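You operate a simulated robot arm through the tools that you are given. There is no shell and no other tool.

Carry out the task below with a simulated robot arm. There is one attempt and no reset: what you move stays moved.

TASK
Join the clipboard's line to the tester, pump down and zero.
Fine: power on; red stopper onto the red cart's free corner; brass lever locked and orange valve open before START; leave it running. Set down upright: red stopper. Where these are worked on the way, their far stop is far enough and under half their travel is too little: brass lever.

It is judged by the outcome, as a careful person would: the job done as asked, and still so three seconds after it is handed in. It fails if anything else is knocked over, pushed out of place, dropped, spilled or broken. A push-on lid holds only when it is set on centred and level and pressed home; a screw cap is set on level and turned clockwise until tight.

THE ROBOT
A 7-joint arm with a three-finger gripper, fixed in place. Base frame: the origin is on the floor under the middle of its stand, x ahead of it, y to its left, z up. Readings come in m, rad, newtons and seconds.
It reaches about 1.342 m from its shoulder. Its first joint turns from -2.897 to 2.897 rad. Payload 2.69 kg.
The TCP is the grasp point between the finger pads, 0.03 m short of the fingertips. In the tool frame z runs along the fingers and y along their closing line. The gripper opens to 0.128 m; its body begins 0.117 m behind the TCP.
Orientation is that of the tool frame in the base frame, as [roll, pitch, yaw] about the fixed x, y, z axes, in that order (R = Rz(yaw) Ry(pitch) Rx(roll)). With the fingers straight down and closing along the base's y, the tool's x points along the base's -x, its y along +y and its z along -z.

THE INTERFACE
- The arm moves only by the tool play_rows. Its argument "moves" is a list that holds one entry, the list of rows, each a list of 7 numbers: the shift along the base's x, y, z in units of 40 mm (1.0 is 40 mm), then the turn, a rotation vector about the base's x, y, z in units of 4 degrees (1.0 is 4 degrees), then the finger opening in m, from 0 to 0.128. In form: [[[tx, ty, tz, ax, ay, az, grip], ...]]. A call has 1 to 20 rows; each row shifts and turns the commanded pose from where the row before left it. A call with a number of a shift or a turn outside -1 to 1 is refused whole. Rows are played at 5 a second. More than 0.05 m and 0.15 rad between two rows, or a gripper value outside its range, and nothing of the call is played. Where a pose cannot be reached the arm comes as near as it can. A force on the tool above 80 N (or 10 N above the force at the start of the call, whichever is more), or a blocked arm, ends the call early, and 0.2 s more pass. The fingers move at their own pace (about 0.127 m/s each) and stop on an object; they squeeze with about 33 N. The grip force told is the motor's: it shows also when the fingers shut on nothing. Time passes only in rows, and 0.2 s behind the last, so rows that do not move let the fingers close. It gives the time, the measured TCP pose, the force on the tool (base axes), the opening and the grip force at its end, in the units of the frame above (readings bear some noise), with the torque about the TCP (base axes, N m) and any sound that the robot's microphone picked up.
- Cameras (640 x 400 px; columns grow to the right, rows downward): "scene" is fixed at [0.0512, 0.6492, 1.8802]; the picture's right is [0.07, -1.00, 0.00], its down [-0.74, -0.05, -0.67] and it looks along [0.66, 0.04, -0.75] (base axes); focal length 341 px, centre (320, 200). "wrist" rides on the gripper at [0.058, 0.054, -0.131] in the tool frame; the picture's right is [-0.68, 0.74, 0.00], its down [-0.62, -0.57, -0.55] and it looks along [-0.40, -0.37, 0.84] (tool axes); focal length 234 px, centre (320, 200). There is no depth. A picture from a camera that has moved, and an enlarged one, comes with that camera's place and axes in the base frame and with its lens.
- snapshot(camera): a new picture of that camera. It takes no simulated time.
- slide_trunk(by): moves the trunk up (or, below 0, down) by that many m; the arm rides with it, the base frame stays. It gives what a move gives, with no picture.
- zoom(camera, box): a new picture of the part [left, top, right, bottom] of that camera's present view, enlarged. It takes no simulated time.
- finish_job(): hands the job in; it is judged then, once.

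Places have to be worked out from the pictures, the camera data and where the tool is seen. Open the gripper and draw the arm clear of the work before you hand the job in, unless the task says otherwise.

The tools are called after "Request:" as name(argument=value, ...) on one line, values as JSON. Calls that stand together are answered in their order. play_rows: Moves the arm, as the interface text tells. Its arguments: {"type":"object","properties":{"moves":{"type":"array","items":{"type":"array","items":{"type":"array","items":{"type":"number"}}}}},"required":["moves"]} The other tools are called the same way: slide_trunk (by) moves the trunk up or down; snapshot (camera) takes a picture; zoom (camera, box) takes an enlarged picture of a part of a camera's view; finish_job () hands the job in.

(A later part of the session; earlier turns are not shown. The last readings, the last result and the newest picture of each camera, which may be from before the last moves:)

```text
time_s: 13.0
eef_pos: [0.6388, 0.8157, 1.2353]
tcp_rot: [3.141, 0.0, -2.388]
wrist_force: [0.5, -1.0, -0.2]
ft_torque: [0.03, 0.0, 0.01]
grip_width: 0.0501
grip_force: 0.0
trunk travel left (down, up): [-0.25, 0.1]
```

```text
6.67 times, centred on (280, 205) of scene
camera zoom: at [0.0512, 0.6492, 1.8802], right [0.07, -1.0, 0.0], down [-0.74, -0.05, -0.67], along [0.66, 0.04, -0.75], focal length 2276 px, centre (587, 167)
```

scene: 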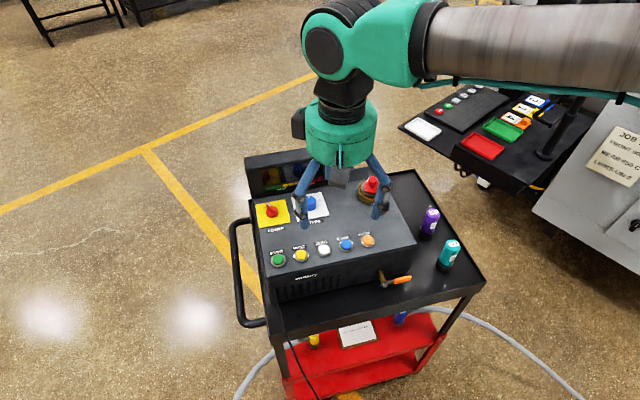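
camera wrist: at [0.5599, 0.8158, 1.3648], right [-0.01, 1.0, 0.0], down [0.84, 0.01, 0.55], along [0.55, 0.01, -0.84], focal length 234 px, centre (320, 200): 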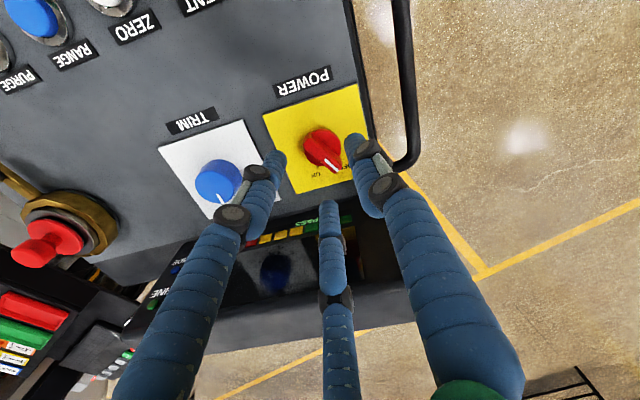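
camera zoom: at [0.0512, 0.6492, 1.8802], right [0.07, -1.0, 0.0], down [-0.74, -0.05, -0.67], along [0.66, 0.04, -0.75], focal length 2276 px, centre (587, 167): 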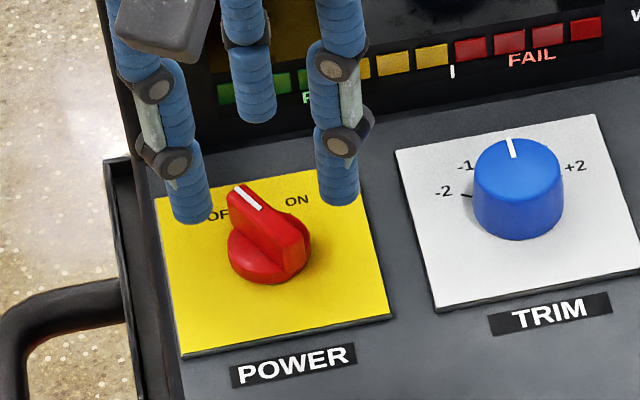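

The pointer is about 30° left of the panel's forward direction and ON is about 30° right, so the travel is roughly 60° clockwise. I nudge +3 mm in y, open to 0.06 and lower so the tips surround the knob.

Request:
play_rows(moves=[[[-0.03, 0.08, 0, 0, 0, 0, 0.06], [0, 0, -0.4, 0, 0, 0, 0.06], [0, 0, -0.4, 0, 0, 0, 0.06], [0, 0, -0.35, 0, 0, 0, 0.06], [0, 0, 0, 0, 0, 0, 0.06]]])

Request:
zoom(camera="wrist", box=[250, 100, 390, 220])

Request:
zoom(camera="scene", box=[240, 165, 310, 235])

```text
time_s: 14.2
eef_pos: [0.6358, 0.8183, 1.1895]
tcp_rot: [3.139, 0.0, -2.388]
wrist_force: [-1.3, 1.4, 0.2]
ft_torque: [-0.05, 0.01, 0.02]
grip_width: 0.06
grip_force: 0.2
trunk travel left (down, up): [-0.25, 0.1]
```

```text
3.33 times, centred on (320, 160) of wrist
camera zoom: at [0.558, 0.8165, 1.3191], right [-0.01, 1.0, 0.0], down [0.84, 0.01, 0.55], along [0.55, 0.01, -0.84], focal length 781 px, centre (320, 333)
```

zoom: 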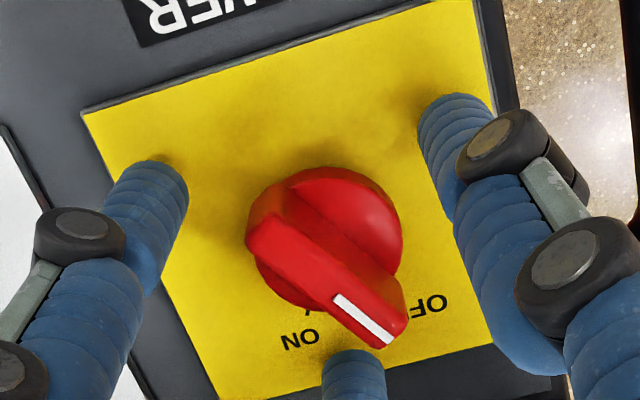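

```text
5.71 times, centred on (275, 200) of scene
camera zoom: at [0.0512, 0.6492, 1.8802], right [0.07, -1.0, 0.0], down [-0.74, -0.05, -0.67], along [0.66, 0.04, -0.75], focal length 1951 px, centre (577, 200)
```

zoom: 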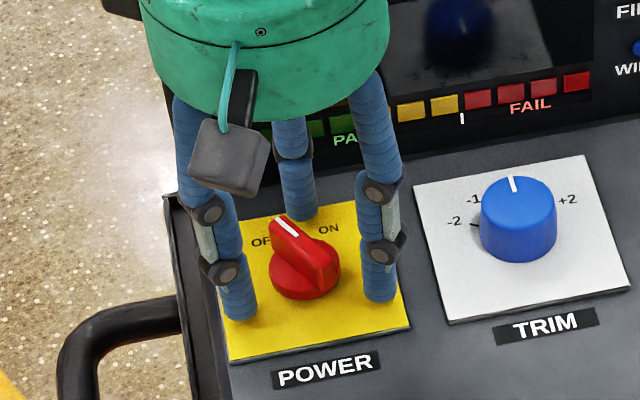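

The tips are now around the knob, just above the plate. I lower another 5 mm and close gently on it.

Request:
play_rows(moves=[[[0, 0, -0.12, 0, 0, 0, 0.06], [0, 0, 0, 0, 0, 0, 0.045], [0, 0, 0, 0, 0, 0, 0.03], [0, 0, 0, 0, 0, 0, 0.03], [0, 0, 0, 0, 0, 0, 0.03]]])

Request:
zoom(camera="wrist", box=[250, 100, 390, 220])

Request:
zoom(camera="scene", box=[240, 165, 310, 235])

```text
time_s: 15.4
eef_pos: [0.6385, 0.8176, 1.1852]
tcp_rot: [3.139, 0.0, -2.387]
wrist_force: [2.3, 3.7, -0.6]
ft_torque: [0.55, -0.21, 0.02]
grip_width: 0.0342
grip_force: 32.8
trunk travel left (down, up): [-0.25, 0.1]
```

```text
3.33 times, centred on (320, 160) of wrist
camera zoom: at [0.5588, 0.8173, 1.3142], right [-0.01, 1.0, 0.0], down [0.84, 0.01, 0.55], along [0.55, 0.01, -0.84], focal length 781 px, centre (320, 333)
```

zoom: 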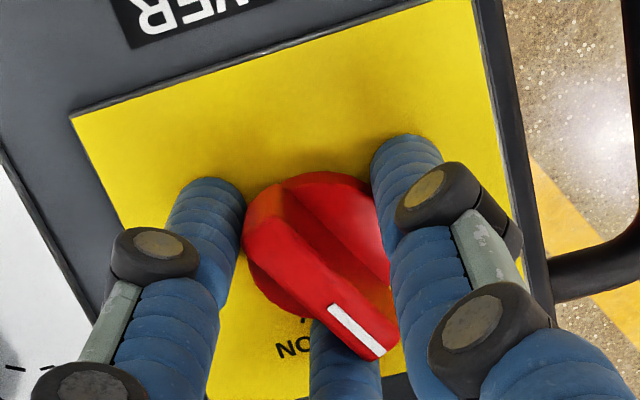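

```text
5.71 times, centred on (275, 200) of scene
camera zoom: at [0.0512, 0.6492, 1.8802], right [0.07, -1.0, 0.0], down [-0.74, -0.05, -0.67], along [0.66, 0.04, -0.75], focal length 1951 px, centre (577, 200)
```

zoom: 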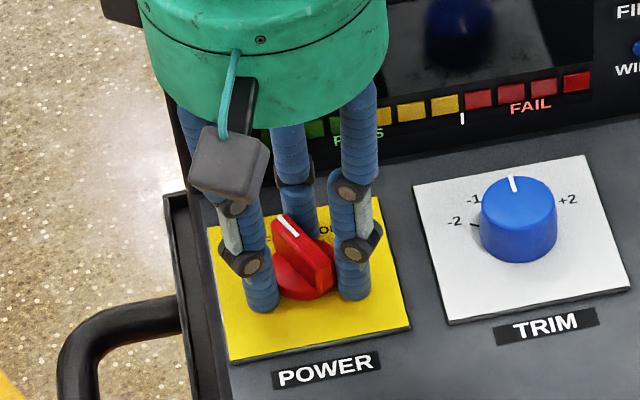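

The fingers hold the knob's round base (width 0.034 m). I turn it clockwise about the vertical by about 64° to reach ON.

Request:
play_rows(moves=[[[0, 0, 0, 0, 0, -1, 0.03], [0, 0, 0, 0, 0, -1, 0.03], [0, 0, 0, 0, 0, -1, 0.03], [0, 0, 0, 0, 0, -1, 0.03], [0, 0, 0, 0, 0, -1, 0.03], [0, 0, 0, 0, 0, -1, 0.03], [0, 0, 0, 0, 0, -1, 0.03], [0, 0, 0, 0, 0, -1, 0.03], [0, 0, 0, 0, 0, -1, 0.03], [0, 0, 0, 0, 0, -1, 0.03], [0, 0, 0, 0, 0, -1, 0.03], [0, 0, 0, 0, 0, -1, 0.03], [0, 0, 0, 0, 0, -1, 0.03], [0, 0, 0, 0, 0, -1, 0.03], [0, 0, 0, 0, 0, -1, 0.03], [0, 0, 0, 0, 0, -1, 0.03], [0, 0, 0, 0, 0, 0, 0.03]]])

Request:
snapshot(camera="wrist")

Request:
zoom(camera="scene", box=[240, 130, 350, 240])

```text
time_s: 19.0
eef_pos: [0.637, 0.8192, 1.1842]
tcp_rot: [-3.141, 0.0, 2.779]
wrist_force: [-12.5, 8.2, 4.0]
ft_torque: [0.47, 0.33, 1.19]
grip_width: 0.035
grip_force: 32.3
trunk travel left (down, up): [-0.25, 0.1]
```

```text
taken
camera wrist: at [0.6009, 0.8897, 1.3142], right [0.89, 0.45, 0.0], down [0.37, -0.75, 0.55], along [0.25, -0.49, -0.84], focal length 234 px, centre (320, 200)
```

wrist: 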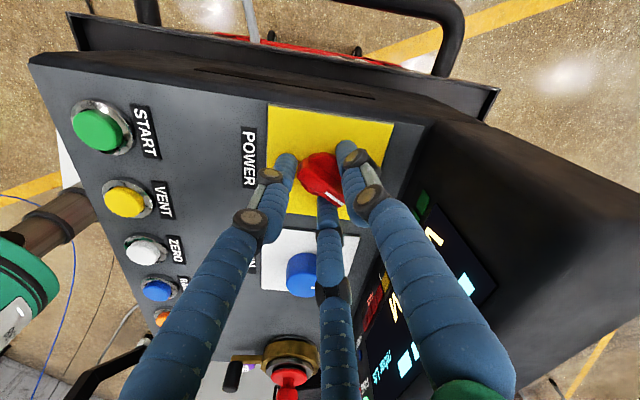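

```text
3.64 times, centred on (295, 185) of scene
camera zoom: at [0.0512, 0.6492, 1.8802], right [0.07, -1.0, 0.0], down [-0.74, -0.05, -0.67], along [0.66, 0.04, -0.75], focal length 1241 px, centre (411, 254)
```

zoom: 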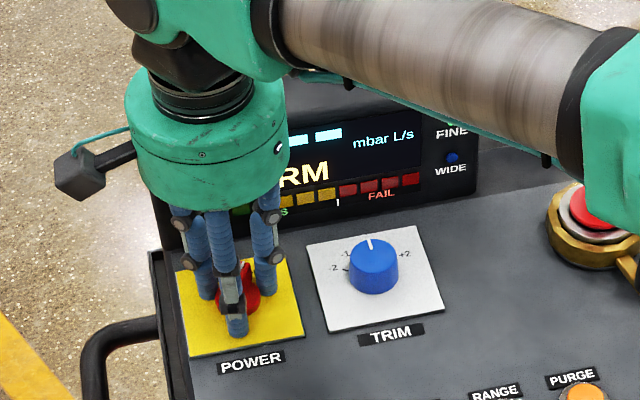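

The display lit up, apparently showing "WARM", so power is on. I release the knob and lift straight off.

Request:
play_rows(moves=[[[0, 0, 0, 0, 0, 0, 0.045], [0, 0, 0, 0, 0, 0, 0.06], [0, 0, 0, 0, 0, 0, 0.06], [0, 0, 0.7, 0, 0, 0, 0.06], [0, 0, 1, 0, 0, 0, 0.06], [0, 0, 1, 0, 0, 0, 0.06], [0, 0, 0, 0, 0, 0, 0.06]]])

Request:
zoom(camera="scene", box=[240, 130, 350, 240])

Request:
snapshot(camera="wrist")

```text
time_s: 20.6
eef_pos: [0.6366, 0.8186, 1.2937]
tcp_rot: [3.141, 0.0, 2.778]
wrist_force: [0.0, 0.8, 0.1]
ft_torque: [0.02, 0.01, 0.0]
grip_width: 0.0602
grip_force: 0.1
trunk travel left (down, up): [-0.25, 0.1]
```

```text
3.64 times, centred on (295, 185) of scene
camera zoom: at [0.0512, 0.6492, 1.8802], right [0.07, -1.0, 0.0], down [-0.74, -0.05, -0.67], along [0.66, 0.04, -0.75], focal length 1241 px, centre (411, 254)
```

zoom: 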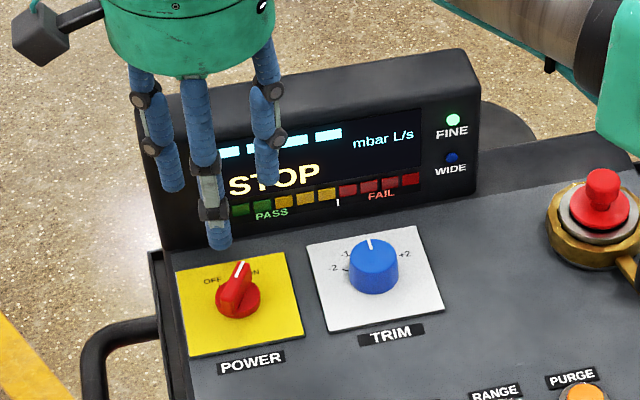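

```text
taken
camera wrist: at [0.6013, 0.8903, 1.4242], right [0.89, 0.45, 0.0], down [0.37, -0.75, 0.55], along [0.25, -0.49, -0.84], focal length 234 px, centre (320, 200)
```

wrist: 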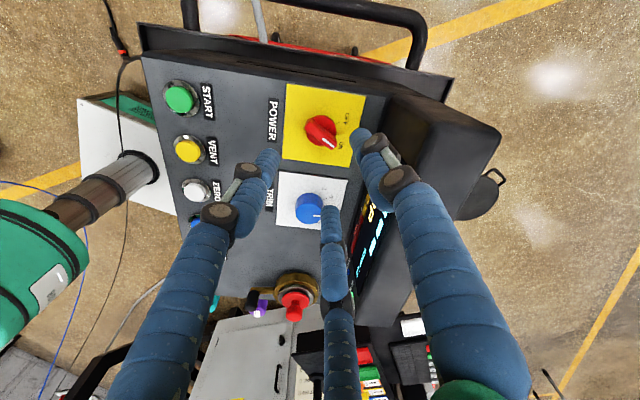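

Power is ON, the display shows STOP, and the FINE lamp is already lit. Next, per the clipboard, I vent before freeing the clamp. I close the fingers, turn the wrist back and hover over VENT at about (0.508, 0.725).

Request:
play_rows(moves=[[[-0.2, -0.146, 0, 0, 0, 1, 0], [-0.2, -0.146, 0, 0, 0, 1, 0], [-0.2, -0.146, 0, 0, 0, 1, 0], [-0.2, -0.146, 0, 0, 0, 1, 0], [-0.2, -0.146, 0, 0, 0, 1, 0], [-0.2, -0.146, 0, 0, 0, 1, 0], [-0.2, -0.146, 0, 0, 0, 1, 0], [-0.2, -0.146, 0, 0, 0, 1, 0], [-0.2, -0.146, 0, 0, 0, 1, 0], [-0.2, -0.146, 0, 0, 0, 1, 0], [-0.2, -0.146, 0, 0, 0, 1, 0], [-0.2, -0.146, 0, 0, 0, 1, 0], [-0.2, -0.146, -0.3, 0, 0, 1, 0], [-0.2, -0.146, -0.3, 0, 0, 1, 0], [-0.2, -0.146, -0.3, 0, 0, 1, 0], [-0.2, -0.146, -0.3, 0, 0, 1, 0], [0, 0, 0, 0, 0, 0, 0]]])

Request:
snapshot(camera="wrist")

Request:
zoom(camera="scene", box=[240, 130, 400, 290])

```text
time_s: 24.2
eef_pos: [0.5106, 0.7264, 1.2445]
tcp_rot: [3.141, 0.0, -2.385]
wrist_force: [-0.5, 0.6, 0.1]
ft_torque: [0.02, 0.02, 0.01]
grip_width: 0.0019
grip_force: 31.5
trunk travel left (down, up): [-0.25, 0.1]
```

```text
taken
camera wrist: at [0.4306, 0.7254, 1.3746], right [-0.01, 1.0, 0.0], down [0.84, 0.01, 0.55], along [0.55, 0.01, -0.84], focal length 234 px, centre (320, 200)
```

wrist: 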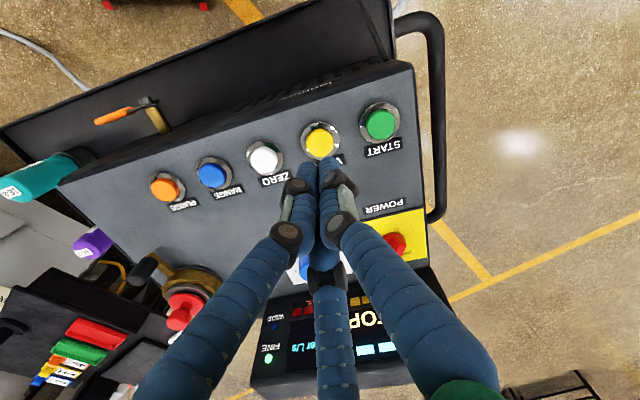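

```text
2.50 times, centred on (320, 210) of scene
camera zoom: at [0.0512, 0.6492, 1.8802], right [0.07, -1.0, 0.0], down [-0.74, -0.05, -0.67], along [0.66, 0.04, -0.75], focal length 853 px, centre (320, 175)
```

zoom: 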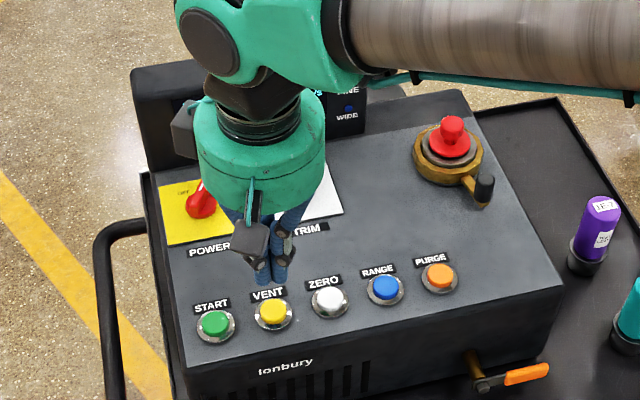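

VENT sits almost exactly under the closed tips, about 3 mm toward −x. I lower to just above it, then check.

Request:
play_rows(moves=[[[-0.07, 0.01, -0.4, 0, 0, 0, 0], [0, 0, -0.4, 0, 0, 0, 0], [0, 0, -0.4, 0, 0, 0, 0], [0, 0, 0, 0, 0, 0, 0]]])

Request:
zoom(camera="wrist", box=[260, 90, 380, 210])

Request:
zoom(camera="scene", box=[260, 200, 340, 280])

```text
time_s: 25.2
eef_pos: [0.5084, 0.7283, 1.1964]
tcp_rot: [3.141, 0.0, -2.387]
wrist_force: [-0.9, 0.4, 0.1]
ft_torque: [-0.03, 0.02, -0.01]
grip_width: 0.0021
grip_force: 31.2
trunk travel left (down, up): [-0.25, 0.1]
```

```text
3.33 times, centred on (320, 150) of wrist
camera zoom: at [0.4298, 0.7272, 1.3258], right [-0.01, 1.0, 0.0], down [0.84, 0.01, 0.55], along [0.55, 0.01, -0.84], focal length 781 px, centre (320, 367)
```

zoom: 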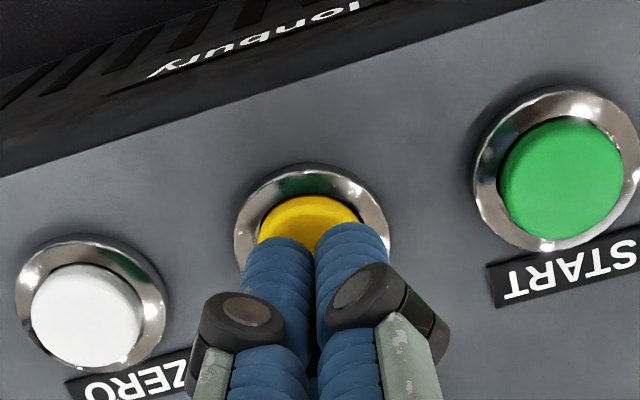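

```text
5.00 times, centred on (300, 240) of scene
camera zoom: at [0.0512, 0.6492, 1.8802], right [0.07, -1.0, 0.0], down [-0.74, -0.05, -0.67], along [0.66, 0.04, -0.75], focal length 1707 px, centre (420, 0)
```

zoom: 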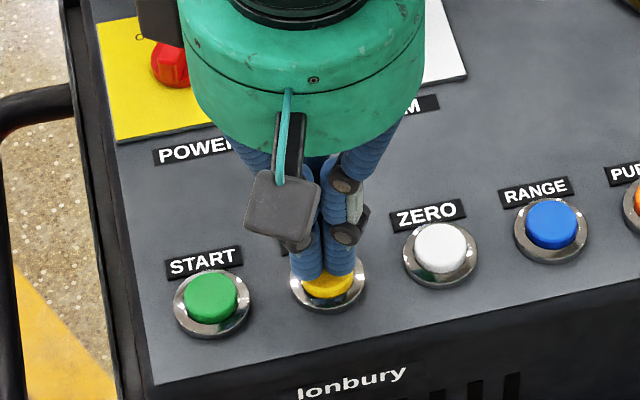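

The wrist view puts VENT's ring centre within 2 mm of the tool axis. I press down slowly in 2 mm steps.

Request:
play_rows(moves=[[[0, 0, -0.08, 0, 0, 0, 0], [0, 0, -0.08, 0, 0, 0, 0], [0, 0, -0.06, 0, 0, 0, 0], [0, 0, -0.06, 0, 0, 0, 0], [0, 0, -0.05, 0, 0, 0, 0]]])

Request:
zoom(camera="scene", box=[260, 200, 340, 280])

```text
time_s: 26.4
eef_pos: [0.5077, 0.7266, 1.1864]
tcp_rot: [-3.141, 0.002, -2.386]
wrist_force: [1.3, 3.7, 9.2]
ft_torque: [0.08, -0.06, 0.03]
grip_width: 0.0057
grip_force: 31.4
trunk travel left (down, up): [-0.25, 0.1]
heard: click
```

```text
5.00 times, centred on (300, 240) of scene
camera zoom: at [0.0512, 0.6492, 1.8802], right [0.07, -1.0, 0.0], down [-0.74, -0.05, -0.67], along [0.66, 0.04, -0.75], focal length 1707 px, centre (420, 0)
```

zoom: 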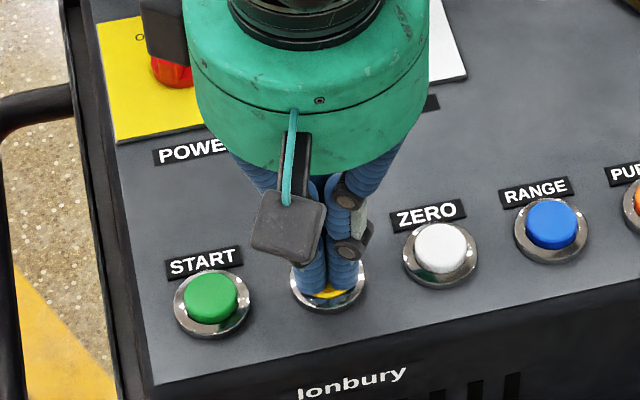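

A click was heard at about 9 N. I lift off and check what the display shows.

Request:
play_rows(moves=[[[0, 0, 0.3, 0, 0, 0, 0], [0, 0, 0.7, 0, 0, 0, 0], [0, 0, 1, 0, 0, 0, 0], [-0.5, -0.5, 0.5, 0, 0, 0, 0.06], [-0.7, -0.5, 0, 0, 0, 0, 0.06], [-0.7, -0.5, 0, 0, 0, 0, 0.06]]])

Request:
snapshot(camera="scene")

Request:
zoom(camera="scene", box=[240, 130, 350, 230])

Request:
snapshot(camera="wrist")

```text
time_s: 27.8
eef_pos: [0.4291, 0.6645, 1.284]
tcp_rot: [-3.141, 0.0, -2.388]
wrist_force: [1.0, 0.5, 0.0]
ft_torque: [-0.02, -0.01, 0.03]
grip_width: 0.0603
grip_force: 0.0
trunk travel left (down, up): [-0.25, 0.1]
```

```text
taken
```

scene: 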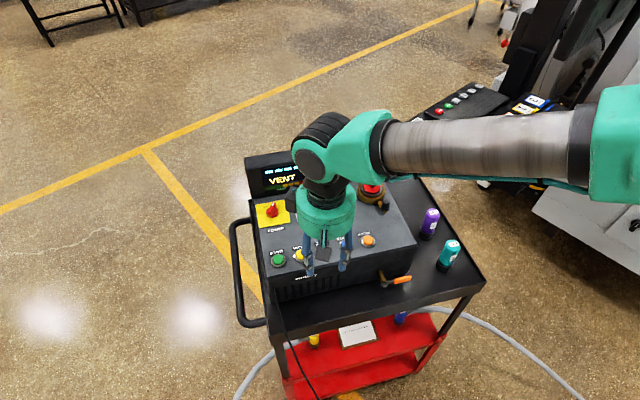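

```text
4.00 times, centred on (295, 180) of scene
camera zoom: at [0.0512, 0.6492, 1.8802], right [0.07, -1.0, 0.0], down [-0.74, -0.05, -0.67], along [0.66, 0.04, -0.75], focal length 1366 px, centre (420, 280)
```

zoom: 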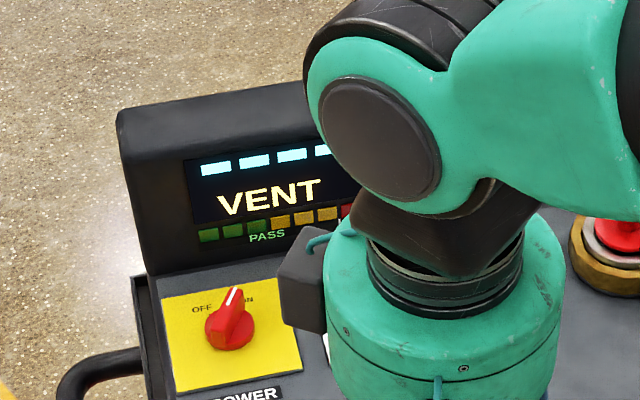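

```text
taken
camera wrist: at [0.3498, 0.6641, 1.4142], right [-0.01, 1.0, 0.0], down [0.84, 0.01, 0.55], along [0.55, 0.01, -0.84], focal length 234 px, centre (320, 200)
```

wrist: 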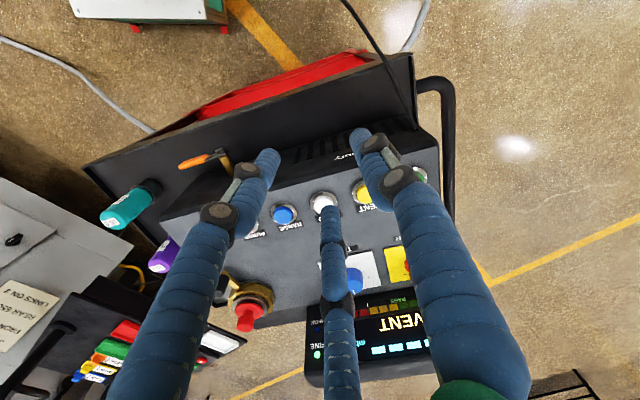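

The display reads VENT. Now I look at the clamp and stopper from closer, moving the wrist camera up over the port.

Request:
play_rows(moves=[[[0, 0, 1, 0, 0, 0, 0.1], [0, 0, 1, 0, 0, 0, 0.1], [0.9, -0.55, 0.4, 0, 0, 0, 0.128], [0.9, -0.55, 0, 0, 0, 0, 0.128], [0.9, -0.55, 0, 0, 0, 0, 0.128], [0.9, -0.55, 0, 0, 0, 0, 0.128], [0.9, -0.55, 0, 0, 0, 0, 0.128], [0, 0, 0, 0, 0, 0, 0.128]]])

Request:
snapshot(camera="wrist")

Request:
zoom(camera="scene", box=[240, 130, 480, 280])

```text
time_s: 29.6
eef_pos: [0.6137, 0.5553, 1.3802]
tcp_rot: [-3.141, 0.0, -2.388]
wrist_force: [0.3, 0.5, -1.0]
ft_torque: [0.01, 0.06, 0.01]
grip_width: 0.128
grip_force: 0.0
trunk travel left (down, up): [-0.25, 0.1]
```

```text
taken
camera wrist: at [0.5342, 0.5552, 1.5097], right [-0.01, 1.0, 0.0], down [0.84, 0.01, 0.55], along [0.55, 0.01, -0.84], focal length 234 px, centre (320, 200)
```

wrist: 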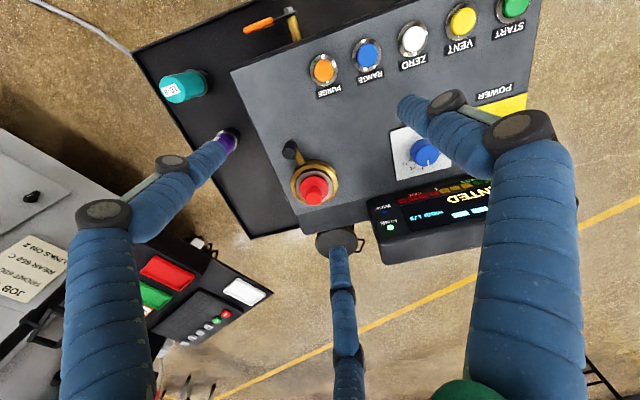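

```text
2.67 times, centred on (360, 205) of scene
camera zoom: at [0.0512, 0.6492, 1.8802], right [0.07, -1.0, 0.0], down [-0.74, -0.05, -0.67], along [0.66, 0.04, -0.75], focal length 910 px, centre (213, 187)
```

zoom: 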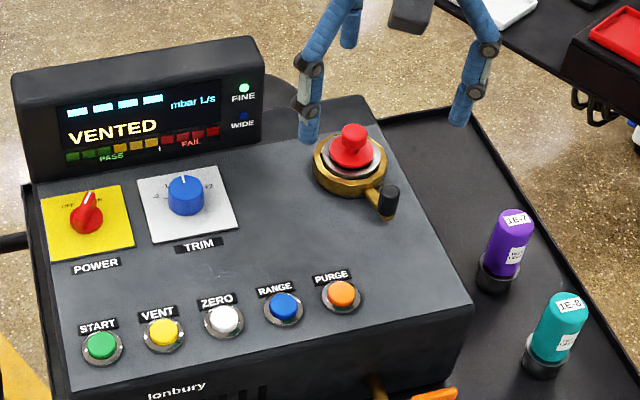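

The display now says VENTED, so the clamp may be freed. I zoom on the port, the lever and the free far-right corner.

Request:
zoom(camera="wrist", box=[260, 125, 370, 225])

Request:
zoom(camera="scene", box=[345, 160, 405, 220])

Request:
zoom(camera="wrist", box=[180, 100, 340, 260])

```text
4.00 times, centred on (315, 175) of wrist
camera zoom: at [0.5342, 0.5552, 1.5097], right [-0.01, 1.0, 0.0], down [0.84, 0.01, 0.55], along [0.55, 0.01, -0.84], focal length 937 px, centre (340, 300)
```

zoom: 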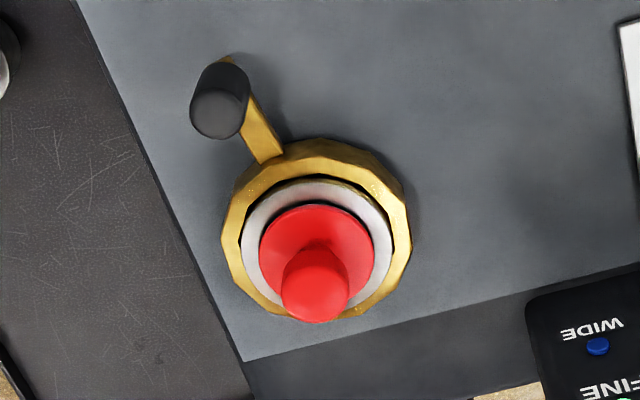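

```text
6.67 times, centred on (375, 190) of scene
camera zoom: at [0.0512, 0.6492, 1.8802], right [0.07, -1.0, 0.0], down [-0.74, -0.05, -0.67], along [0.66, 0.04, -0.75], focal length 2276 px, centre (-47, 267)
```

zoom: 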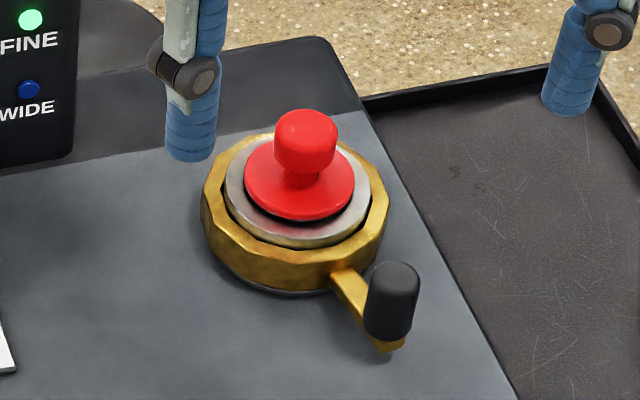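

```text
2.50 times, centred on (260, 180) of wrist
camera zoom: at [0.5342, 0.5552, 1.5097], right [-0.01, 1.0, 0.0], down [0.84, 0.01, 0.55], along [0.55, 0.01, -0.84], focal length 585 px, centre (470, 250)
```

zoom: 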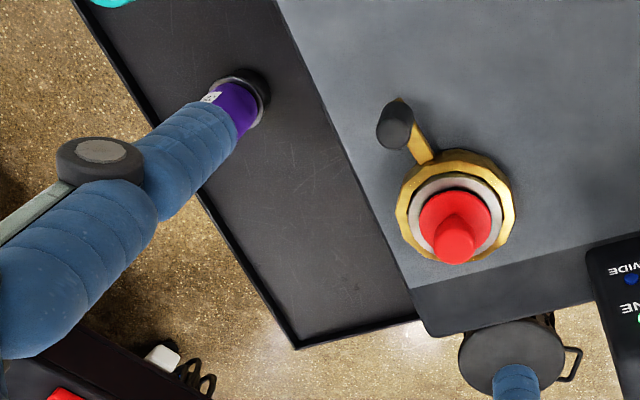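

The stopper's knob top is at about (0.73, 0.546, 1.21), and the lever's black post at about (0.661, 0.5125) with its top near z≈1.20, roughly 0.07 m from the port axis. I rotate back to yaw π so the gap between fingers faces the port, and hover over the post.

Request:
play_rows(moves=[[[0.107, -0.097, -0.2, 0, 0, -0.98, 0.055], [0.107, -0.097, -0.2, 0, 0, -0.98, 0.055], [0.107, -0.097, -0.2, 0, 0, -0.98, 0.055], [0.107, -0.097, -0.2, 0, 0, -0.98, 0.055], [0.107, -0.097, -0.2, 0, 0, -0.98, 0.055], [0.107, -0.097, -0.2, 0, 0, -0.98, 0.055], [0.107, -0.097, -0.2, 0, 0, -0.98, 0.055], [0.107, -0.097, -0.2, 0, 0, -0.98, 0.055], [0.107, -0.097, -0.2, 0, 0, -0.98, 0.055], [0.107, -0.097, -0.2, 0, 0, -0.98, 0.055], [0.107, -0.097, -0.2, 0, 0, -0.98, 0.055], [0, 0, 0, 0, 0, 0, 0.055]]])

Request:
snapshot(camera="wrist")

Request:
zoom(camera="scene", box=[320, 130, 430, 240])

```text
time_s: 32.2
eef_pos: [0.6593, 0.5112, 1.2905]
tcp_rot: [3.141, 0.001, -3.14]
wrist_force: [-0.9, -0.1, 0.6]
ft_torque: [-0.03, -0.03, -0.02]
grip_width: 0.055
grip_force: 0.0
trunk travel left (down, up): [-0.25, 0.1]
```

```text
taken
camera wrist: at [0.6011, 0.5659, 1.4201], right [0.68, 0.74, 0.0], down [0.62, -0.57, 0.55], along [0.4, -0.37, -0.84], focal length 234 px, centre (320, 200)
```

wrist: 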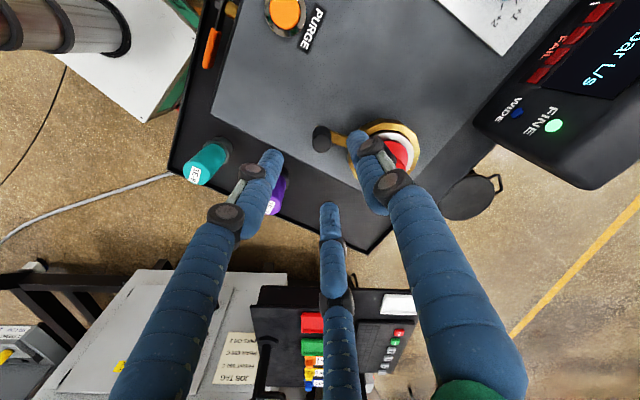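

```text
3.64 times, centred on (375, 185) of scene
camera zoom: at [0.0512, 0.6492, 1.8802], right [0.07, -1.0, 0.0], down [-0.74, -0.05, -0.67], along [0.66, 0.04, -0.75], focal length 1241 px, centre (120, 254)
```

zoom: 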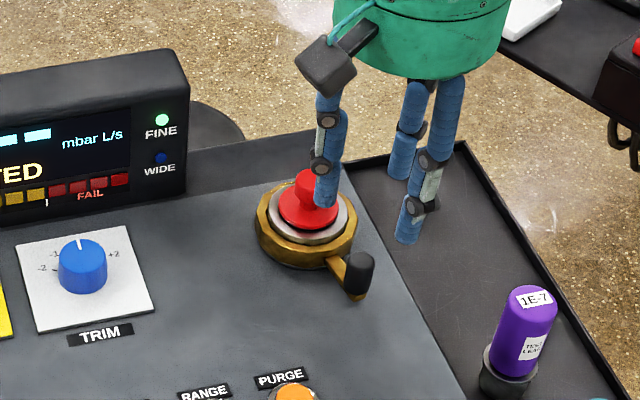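

The black post appears right on the tool axis. I zoom in to confirm before descending.

Request:
zoom(camera="wrist", box=[270, 90, 430, 210])

```text
3.33 times, centred on (350, 150) of wrist
camera zoom: at [0.6011, 0.5659, 1.4201], right [0.68, 0.74, 0.0], down [0.62, -0.57, 0.55], along [0.4, -0.37, -0.84], focal length 781 px, centre (220, 367)
```

zoom: 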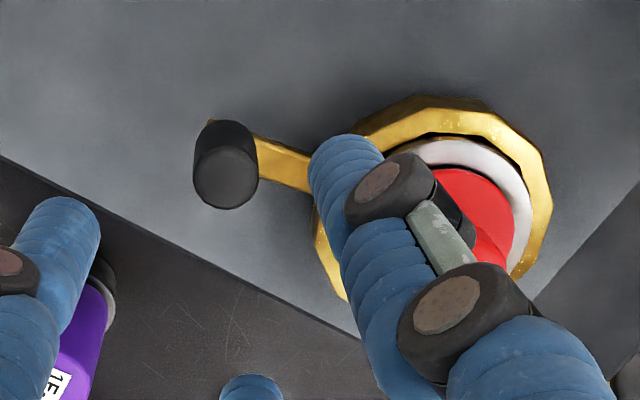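

The post is aligned within about 2 mm. I lower around it so the tips reach z≈1.17 and close on it.

Request:
play_rows(moves=[[[0.03, 0.03, -0.6, 0, 0, 0, 0.05], [0, 0, -0.6, 0, 0, 0, 0.05], [0, 0, -0.6, 0, 0, 0, 0.05], [0, 0, -0.46, 0, 0, 0, 0.05], [0, 0, 0, 0, 0, 0, 0.035], [0, 0, 0, 0, 0, 0, 0.012], [0, 0, 0, 0, 0, 0, 0.012], [0, 0, 0, 0, 0, 0, 0.012]]])

Request:
zoom(camera="wrist", box=[250, 90, 430, 225])

Request:
zoom(camera="scene", box=[330, 140, 430, 240])

```text
time_s: 34.0
eef_pos: [0.6599, 0.5143, 1.1998]
tcp_rot: [3.14, 0.0, -3.139]
wrist_force: [-1.5, -1.0, 2.8]
ft_torque: [0.0, 0.01, 0.05]
grip_width: 0.0194
grip_force: 33.0
trunk travel left (down, up): [-0.25, 0.1]
```

```text
2.96 times, centred on (340, 158) of wrist
camera zoom: at [0.6026, 0.567, 1.3302], right [0.68, 0.74, 0.0], down [0.62, -0.56, 0.55], along [0.4, -0.37, -0.84], focal length 694 px, centre (261, 326)
```

zoom: 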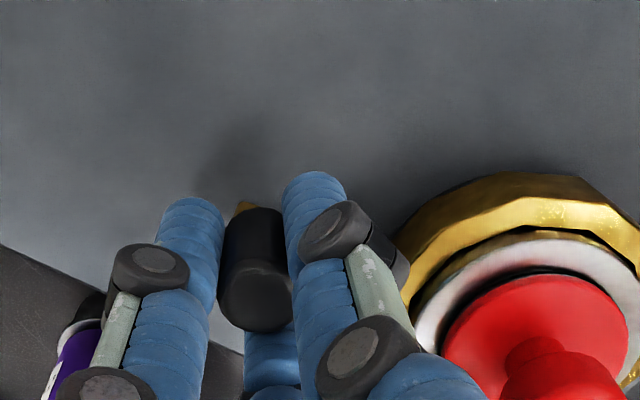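

```text
4.00 times, centred on (380, 190) of scene
camera zoom: at [0.0512, 0.6492, 1.8802], right [0.07, -1.0, 0.0], down [-0.74, -0.05, -0.67], along [0.66, 0.04, -0.75], focal length 1366 px, centre (80, 240)
```

zoom: 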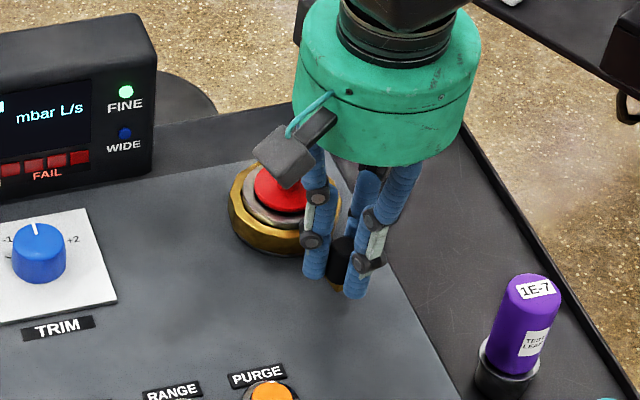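

The post is held (0.0194 m). I test the unlocking direction with a small counter-clockwise arc around the port axis and watch the forces.

Request:
play_rows(moves=[[[0.065, -0.105, 0, 0, 0, 1, 0.012], [0.07, -0.1, 0, 0, 0, 1, 0.012], [0, 0, 0, 0, 0, 0, 0.012]]])

Request:
zoom(camera="scene", box=[330, 140, 430, 240])

```text
time_s: 34.8
eef_pos: [0.6668, 0.5044, 1.2]
tcp_rot: [-3.14, 0.0, -3.001]
wrist_force: [-3.6, 0.1, 2.5]
ft_torque: [0.07, 0.14, 0.13]
grip_width: 0.0191
grip_force: 32.7
trunk travel left (down, up): [-0.25, 0.1]
```

```text
4.00 times, centred on (380, 190) of scene
camera zoom: at [0.0512, 0.6492, 1.8802], right [0.07, -1.0, 0.0], down [-0.74, -0.05, -0.67], along [0.66, 0.04, -0.75], focal length 1366 px, centre (80, 240)
```

zoom: 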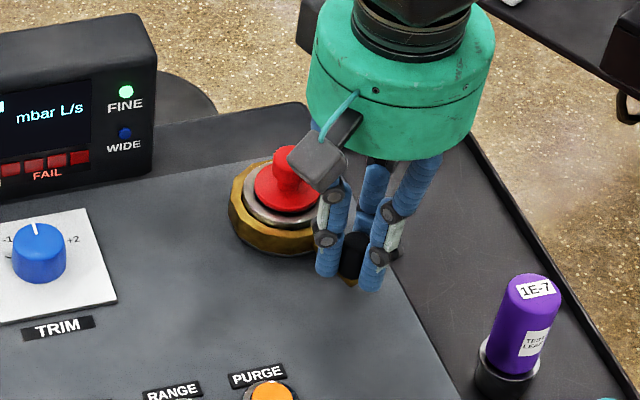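

It swings freely counter-clockwise with only about 3 N. I continue along the arc another 24°.

Request:
play_rows(moves=[[[0.08, -0.0975, 0, 0, 0, 1, 0.012], [0.085, -0.09, 0, 0, 0, 1, 0.012], [0.0925, -0.085, 0, 0, 0, 1, 0.012], [0.095, -0.0775, 0, 0, 0, 1, 0.012], [0.1025, -0.07, 0, 0, 0, 1, 0.012], [0.1075, -0.0625, 0, 0, 0, 1, 0.012], [0, 0, 0, 0, 0, 0, 0.012]]])

Request:
zoom(camera="scene", box=[330, 140, 430, 240])

```text
time_s: 36.4
eef_pos: [0.6894, 0.4842, 1.2005]
tcp_rot: [3.14, -0.003, -2.581]
wrist_force: [-10.1, -13.9, 4.2]
ft_torque: [-0.64, 0.54, 0.11]
grip_width: 0.0194
grip_force: 33.2
trunk travel left (down, up): [-0.25, 0.1]
```

```text
4.00 times, centred on (380, 190) of scene
camera zoom: at [0.0512, 0.6492, 1.8802], right [0.07, -1.0, 0.0], down [-0.74, -0.05, -0.67], along [0.66, 0.04, -0.75], focal length 1366 px, centre (80, 240)
```

zoom: 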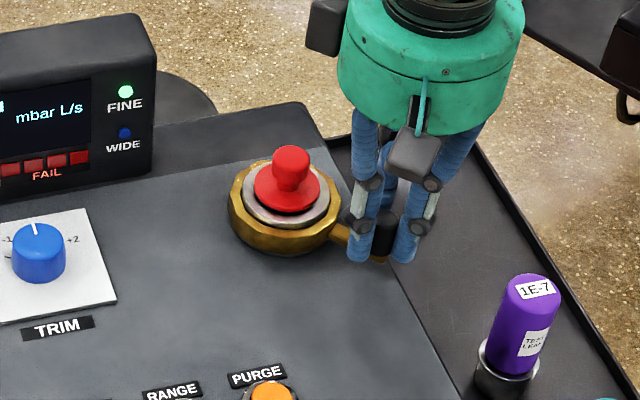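

The force is now purely radial, so my arc centre is a few mm off rather than the lever being at a stop. I ease outward 4 mm to measure.

Request:
play_rows(moves=[[[-0.05, -0.09, 0, 0, 0, 0, 0.012], [0, 0, 0, 0, 0, 0, 0.012]]])

```text
time_s: 37.0
eef_pos: [0.6876, 0.4855, 1.1996]
tcp_rot: [3.142, 0.003, -2.582]
wrist_force: [6.4, 9.3, 0.0]
ft_torque: [0.41, -0.66, 0.0]
grip_width: 0.0188
grip_force: 33.2
trunk travel left (down, up): [-0.25, 0.1]
```

The radial stiffness is about 7 N/mm and the true radius about 0.0725 m. I correct and continue the arc another 20°.

Request:
play_rows(moves=[[[0.135, -0.021, 0, 0, 0, 1, 0.012], [0.117, -0.048, 0, 0, 0, 1, 0.012], [0.12, -0.041, 0, 0, 0, 1, 0.012], [0.122, -0.033, 0, 0, 0, 1, 0.012], [0.125, -0.024, 0, 0, 0, 1, 0.012], [0, 0, 0, 0, 0, 0, 0.012]]])

Request:
zoom(camera="scene", box=[330, 140, 430, 240])

```text
time_s: 38.4
eef_pos: [0.7117, 0.4769, 1.2002]
tcp_rot: [3.141, -0.002, -2.233]
wrist_force: [-1.6, -12.7, -0.3]
ft_torque: [-0.47, 0.11, 0.07]
grip_width: 0.0192
grip_force: 33.1
trunk travel left (down, up): [-0.25, 0.1]
```

```text
4.00 times, centred on (380, 190) of scene
camera zoom: at [0.0512, 0.6492, 1.8802], right [0.07, -1.0, 0.0], down [-0.74, -0.05, -0.67], along [0.66, 0.04, -0.75], focal length 1366 px, centre (80, 240)
```

zoom: 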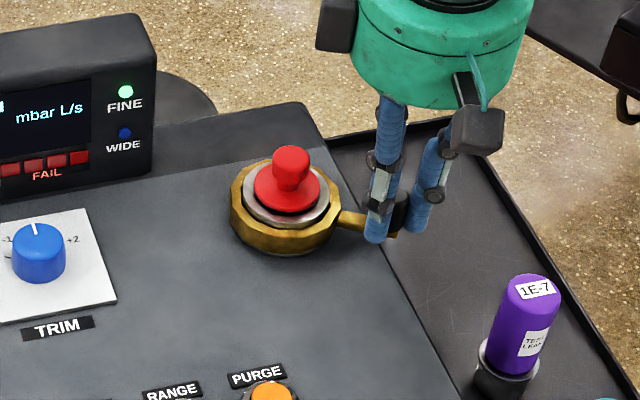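

Radial again, so the port centre is nearer (0.729, 0.552) with radius about 0.079. I continue the arc with that correction, checking for a tangential stop.

Request:
play_rows(moves=[[[0.135, -0.0675, 0, 0, 0, 1, 0.012], [0.1375, -0.015, 0, 0, 0, 1, 0.012], [0.1375, -0.0075, 0, 0, 0, 1, 0.012], [0.1375, 0.0025, 0, 0, 0, 1, 0.012], [0, 0, 0, 0, 0, 0, 0.012]]])

Request:
zoom(camera="scene", box=[330, 140, 430, 240])

```text
time_s: 39.6
eef_pos: [0.7261, 0.473, 1.2019]
tcp_rot: [3.139, -0.005, -1.953]
wrist_force: [-53.5, 11.6, -0.3]
ft_torque: [-0.08, 1.57, 0.08]
grip_width: 0.0189
grip_force: 33.2
trunk travel left (down, up): [-0.25, 0.1]
```

```text
4.00 times, centred on (380, 190) of scene
camera zoom: at [0.0512, 0.6492, 1.8802], right [0.07, -1.0, 0.0], down [-0.74, -0.05, -0.67], along [0.66, 0.04, -0.75], focal length 1366 px, centre (80, 240)
```

zoom: 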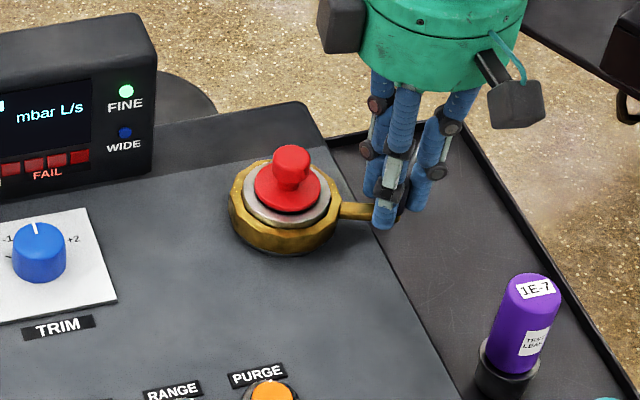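

A clear tangential stop (53 N) after about 60° of travel, so the lever is at its far, unlocked stop. I relax the load, open and lift off.

Request:
play_rows(moves=[[[-0.17, 0.03, 0, 0, 0, 0, 0.012], [0, 0, 0, 0, 0, 0, 0.03], [0, 0, 0, 0, 0, 0, 0.05], [0, 0, 0, 0, 0, 0, 0.05], [0, 0, 0.5, 0, 0, 0, 0.05], [0, 0, 1, 0, 0, 0, 0.05], [0, 0, 1, 0, 0, 0, 0.05], [0, 0, 0, 0, 0, 0, 0.05]]])

Request:
snapshot(camera="wrist")

Request:
zoom(camera="scene", box=[330, 140, 430, 240])

```text
time_s: 41.4
eef_pos: [0.7247, 0.4721, 1.299]
tcp_rot: [3.141, -0.002, -1.952]
wrist_force: [-1.1, 0.7, -0.8]
ft_torque: [0.01, -0.03, 0.01]
grip_width: 0.05
grip_force: 0.0
trunk travel left (down, up): [-0.25, 0.1]
```

```text
taken
camera wrist: at [0.6535, 0.4382, 1.4298], right [-0.43, 0.9, 0.0], down [0.75, 0.36, 0.55], along [0.49, 0.24, -0.84], focal length 234 px, centre (320, 200)
```

wrist: 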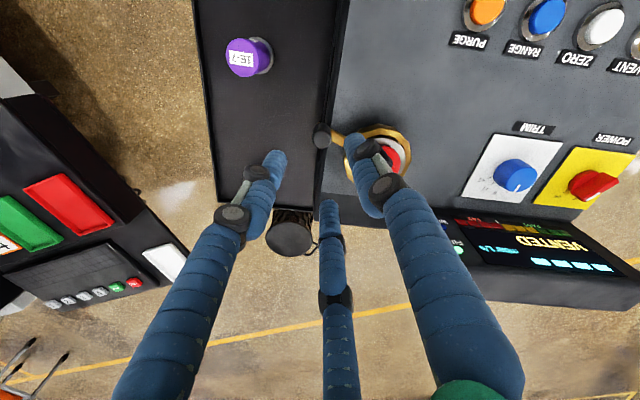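

```text
4.00 times, centred on (380, 190) of scene
camera zoom: at [0.0512, 0.6492, 1.8802], right [0.07, -1.0, 0.0], down [-0.74, -0.05, -0.67], along [0.66, 0.04, -0.75], focal length 1366 px, centre (80, 240)
```

zoom: 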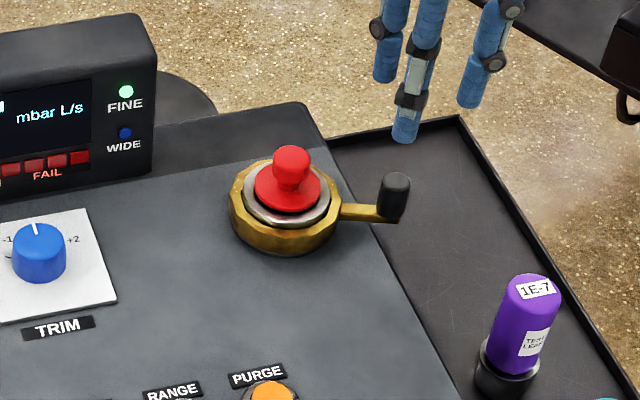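

The lever now points to the right, clear of the panel front, and the tray's far-right corner is empty. Next I move over the stopper and refine its centre from the wrist view.

Request:
play_rows(moves=[[[0.05, 0.65, 0.3, 0, 0, 0, 0.06], [0.05, 0.65, 0, 0, 0, 0, 0.06], [0, 0.65, 0, 0, 0, 0, 0.06], [0, 0, 0, 0, 0, 0, 0.06]]])

Request:
snapshot(camera="wrist")

Request:
zoom(camera="wrist", box=[250, 80, 390, 200])

Request:
zoom(camera="scene", box=[330, 130, 430, 230])

```text
time_s: 42.4
eef_pos: [0.7301, 0.5499, 1.3137]
tcp_rot: [3.141, 0.001, -1.953]
wrist_force: [-0.6, 0.0, -0.5]
ft_torque: [-0.06, 0.0, 0.0]
grip_width: 0.06
grip_force: 0.0
trunk travel left (down, up): [-0.25, 0.1]
```

```text
taken
camera wrist: at [0.6597, 0.5163, 1.4443], right [-0.43, 0.9, 0.0], down [0.75, 0.36, 0.55], along [0.5, 0.24, -0.84], focal length 234 px, centre (320, 200)
```

wrist: 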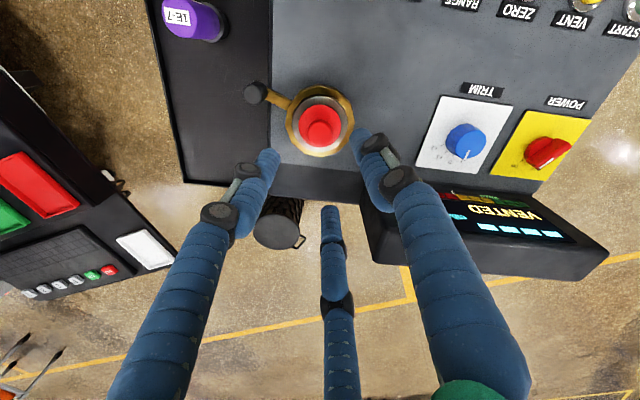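

```text
3.33 times, centred on (320, 140) of wrist
camera zoom: at [0.6597, 0.5163, 1.4443], right [-0.43, 0.9, 0.0], down [0.75, 0.36, 0.55], along [0.5, 0.24, -0.84], focal length 781 px, centre (320, 400)
```

zoom: 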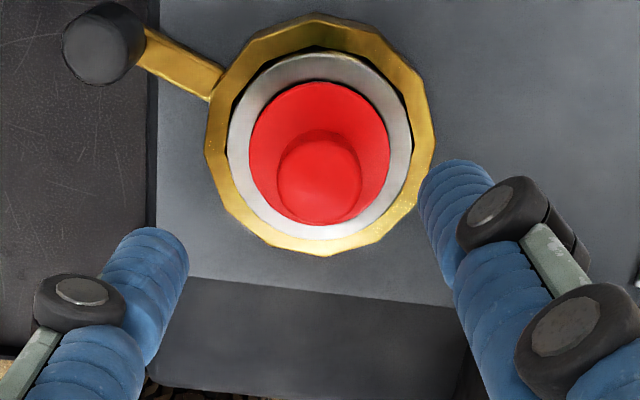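

```text
4.00 times, centred on (380, 180) of scene
camera zoom: at [0.0512, 0.6492, 1.8802], right [0.07, -1.0, 0.0], down [-0.74, -0.05, -0.67], along [0.66, 0.04, -0.75], focal length 1366 px, centre (80, 280)
```

zoom: 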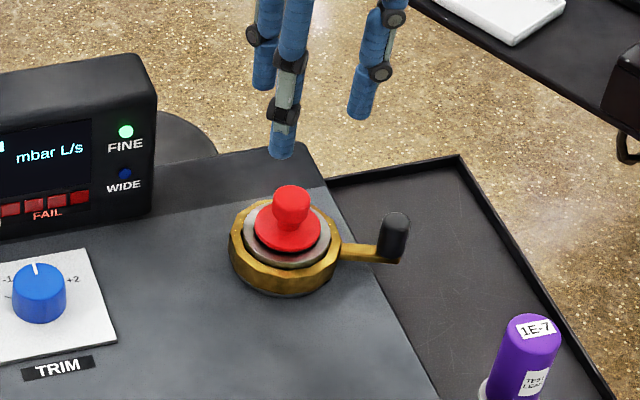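

The wrist view and the lever arc both put the port axis at about (0.7265, 0.548). I lower around the stopper's knob and grip it.

Request:
play_rows(moves=[[[-0.09, -0.05, -0.6, 0, 0, 0, 0.055], [0, 0, -0.6, 0, 0, 0, 0.055], [0, 0, -0.7, 0, 0, 0, 0.055], [0, 0, -0.56, 0, 0, 0, 0.055], [0, 0, 0, 0, 0, 0, 0.035], [0, 0, 0, 0, 0, 0, 0.015], [0, 0, 0, 0, 0, 0, 0.015], [0, 0, 0, 0, 0, 0, 0.015]]])

Request:
zoom(camera="wrist", box=[250, 90, 390, 210])

Request:
zoom(camera="scene", box=[330, 130, 430, 230])

```text
time_s: 44.2
eef_pos: [0.7267, 0.5513, 1.2156]
tcp_rot: [-3.141, 0.001, -1.953]
wrist_force: [-2.1, -7.1, 0.4]
ft_torque: [-0.29, 0.13, -0.03]
grip_width: 0.0446
grip_force: 33.1
trunk travel left (down, up): [-0.25, 0.1]
```

```text
3.33 times, centred on (320, 150) of wrist
camera zoom: at [0.6547, 0.5165, 1.3452], right [-0.43, 0.9, 0.0], down [0.75, 0.36, 0.55], along [0.49, 0.24, -0.84], focal length 781 px, centre (320, 367)
```

zoom: 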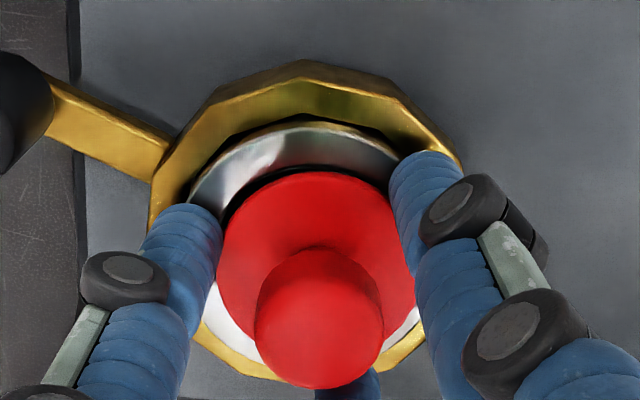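

```text
4.00 times, centred on (380, 180) of scene
camera zoom: at [0.0512, 0.6492, 1.8802], right [0.07, -1.0, 0.0], down [-0.74, -0.05, -0.67], along [0.66, 0.04, -0.75], focal length 1366 px, centre (80, 280)
```

zoom: 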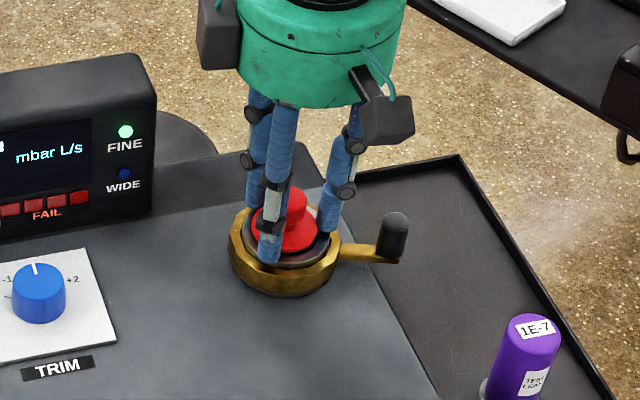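

The tips closed on the red disc's rim (0.0446 m), which is lower than I want. I reopen, raise 13 mm and grip the knob head instead.

Request:
play_rows(moves=[[[0, 0, 0, 0, 0, 0, 0.055], [0, 0, 0, 0, 0, 0, 0.055], [0, 0, 0.33, 0, 0, 0, 0.055], [0, 0, 0, 0, 0, 0, 0.035], [0, 0, 0, 0, 0, 0, 0.012], [0, 0, 0, 0, 0, 0, 0.012], [0, 0, 0, 0, 0, 0, 0.012]]])

Request:
zoom(camera="wrist", box=[250, 90, 390, 210])

Request:
zoom(camera="scene", box=[330, 130, 430, 230])

```text
time_s: 45.8
eef_pos: [0.7265, 0.5501, 1.2279]
tcp_rot: [3.141, 0.0, -1.953]
wrist_force: [0.0, -0.8, 0.8]
ft_torque: [0.03, 0.03, 0.0]
grip_width: 0.0237
grip_force: 33.2
trunk travel left (down, up): [-0.25, 0.1]
```

```text
3.33 times, centred on (320, 150) of wrist
camera zoom: at [0.6546, 0.516, 1.3581], right [-0.43, 0.9, 0.0], down [0.75, 0.36, 0.55], along [0.49, 0.24, -0.84], focal length 781 px, centre (320, 367)
```

zoom: 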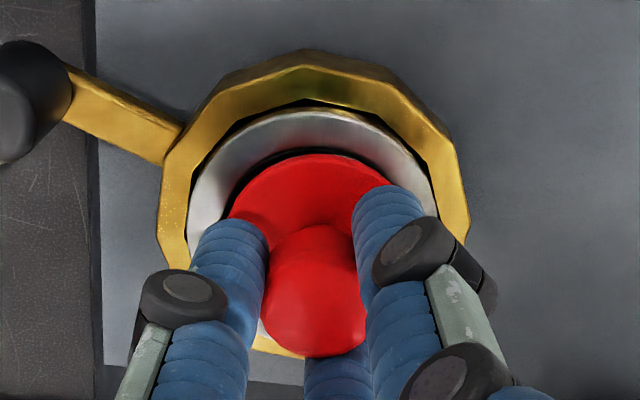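

```text
4.00 times, centred on (380, 180) of scene
camera zoom: at [0.0512, 0.6492, 1.8802], right [0.07, -1.0, 0.0], down [-0.74, -0.05, -0.67], along [0.66, 0.04, -0.75], focal length 1366 px, centre (80, 280)
```

zoom: 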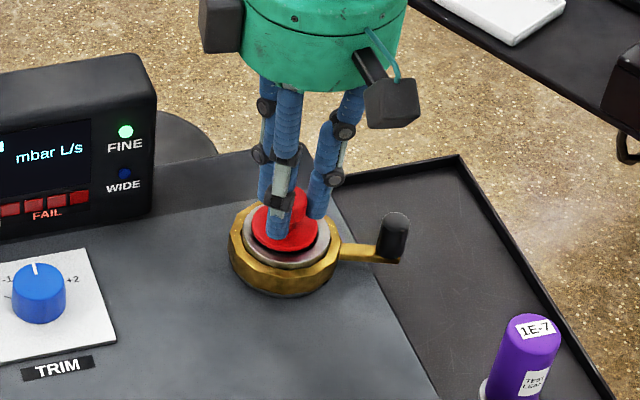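

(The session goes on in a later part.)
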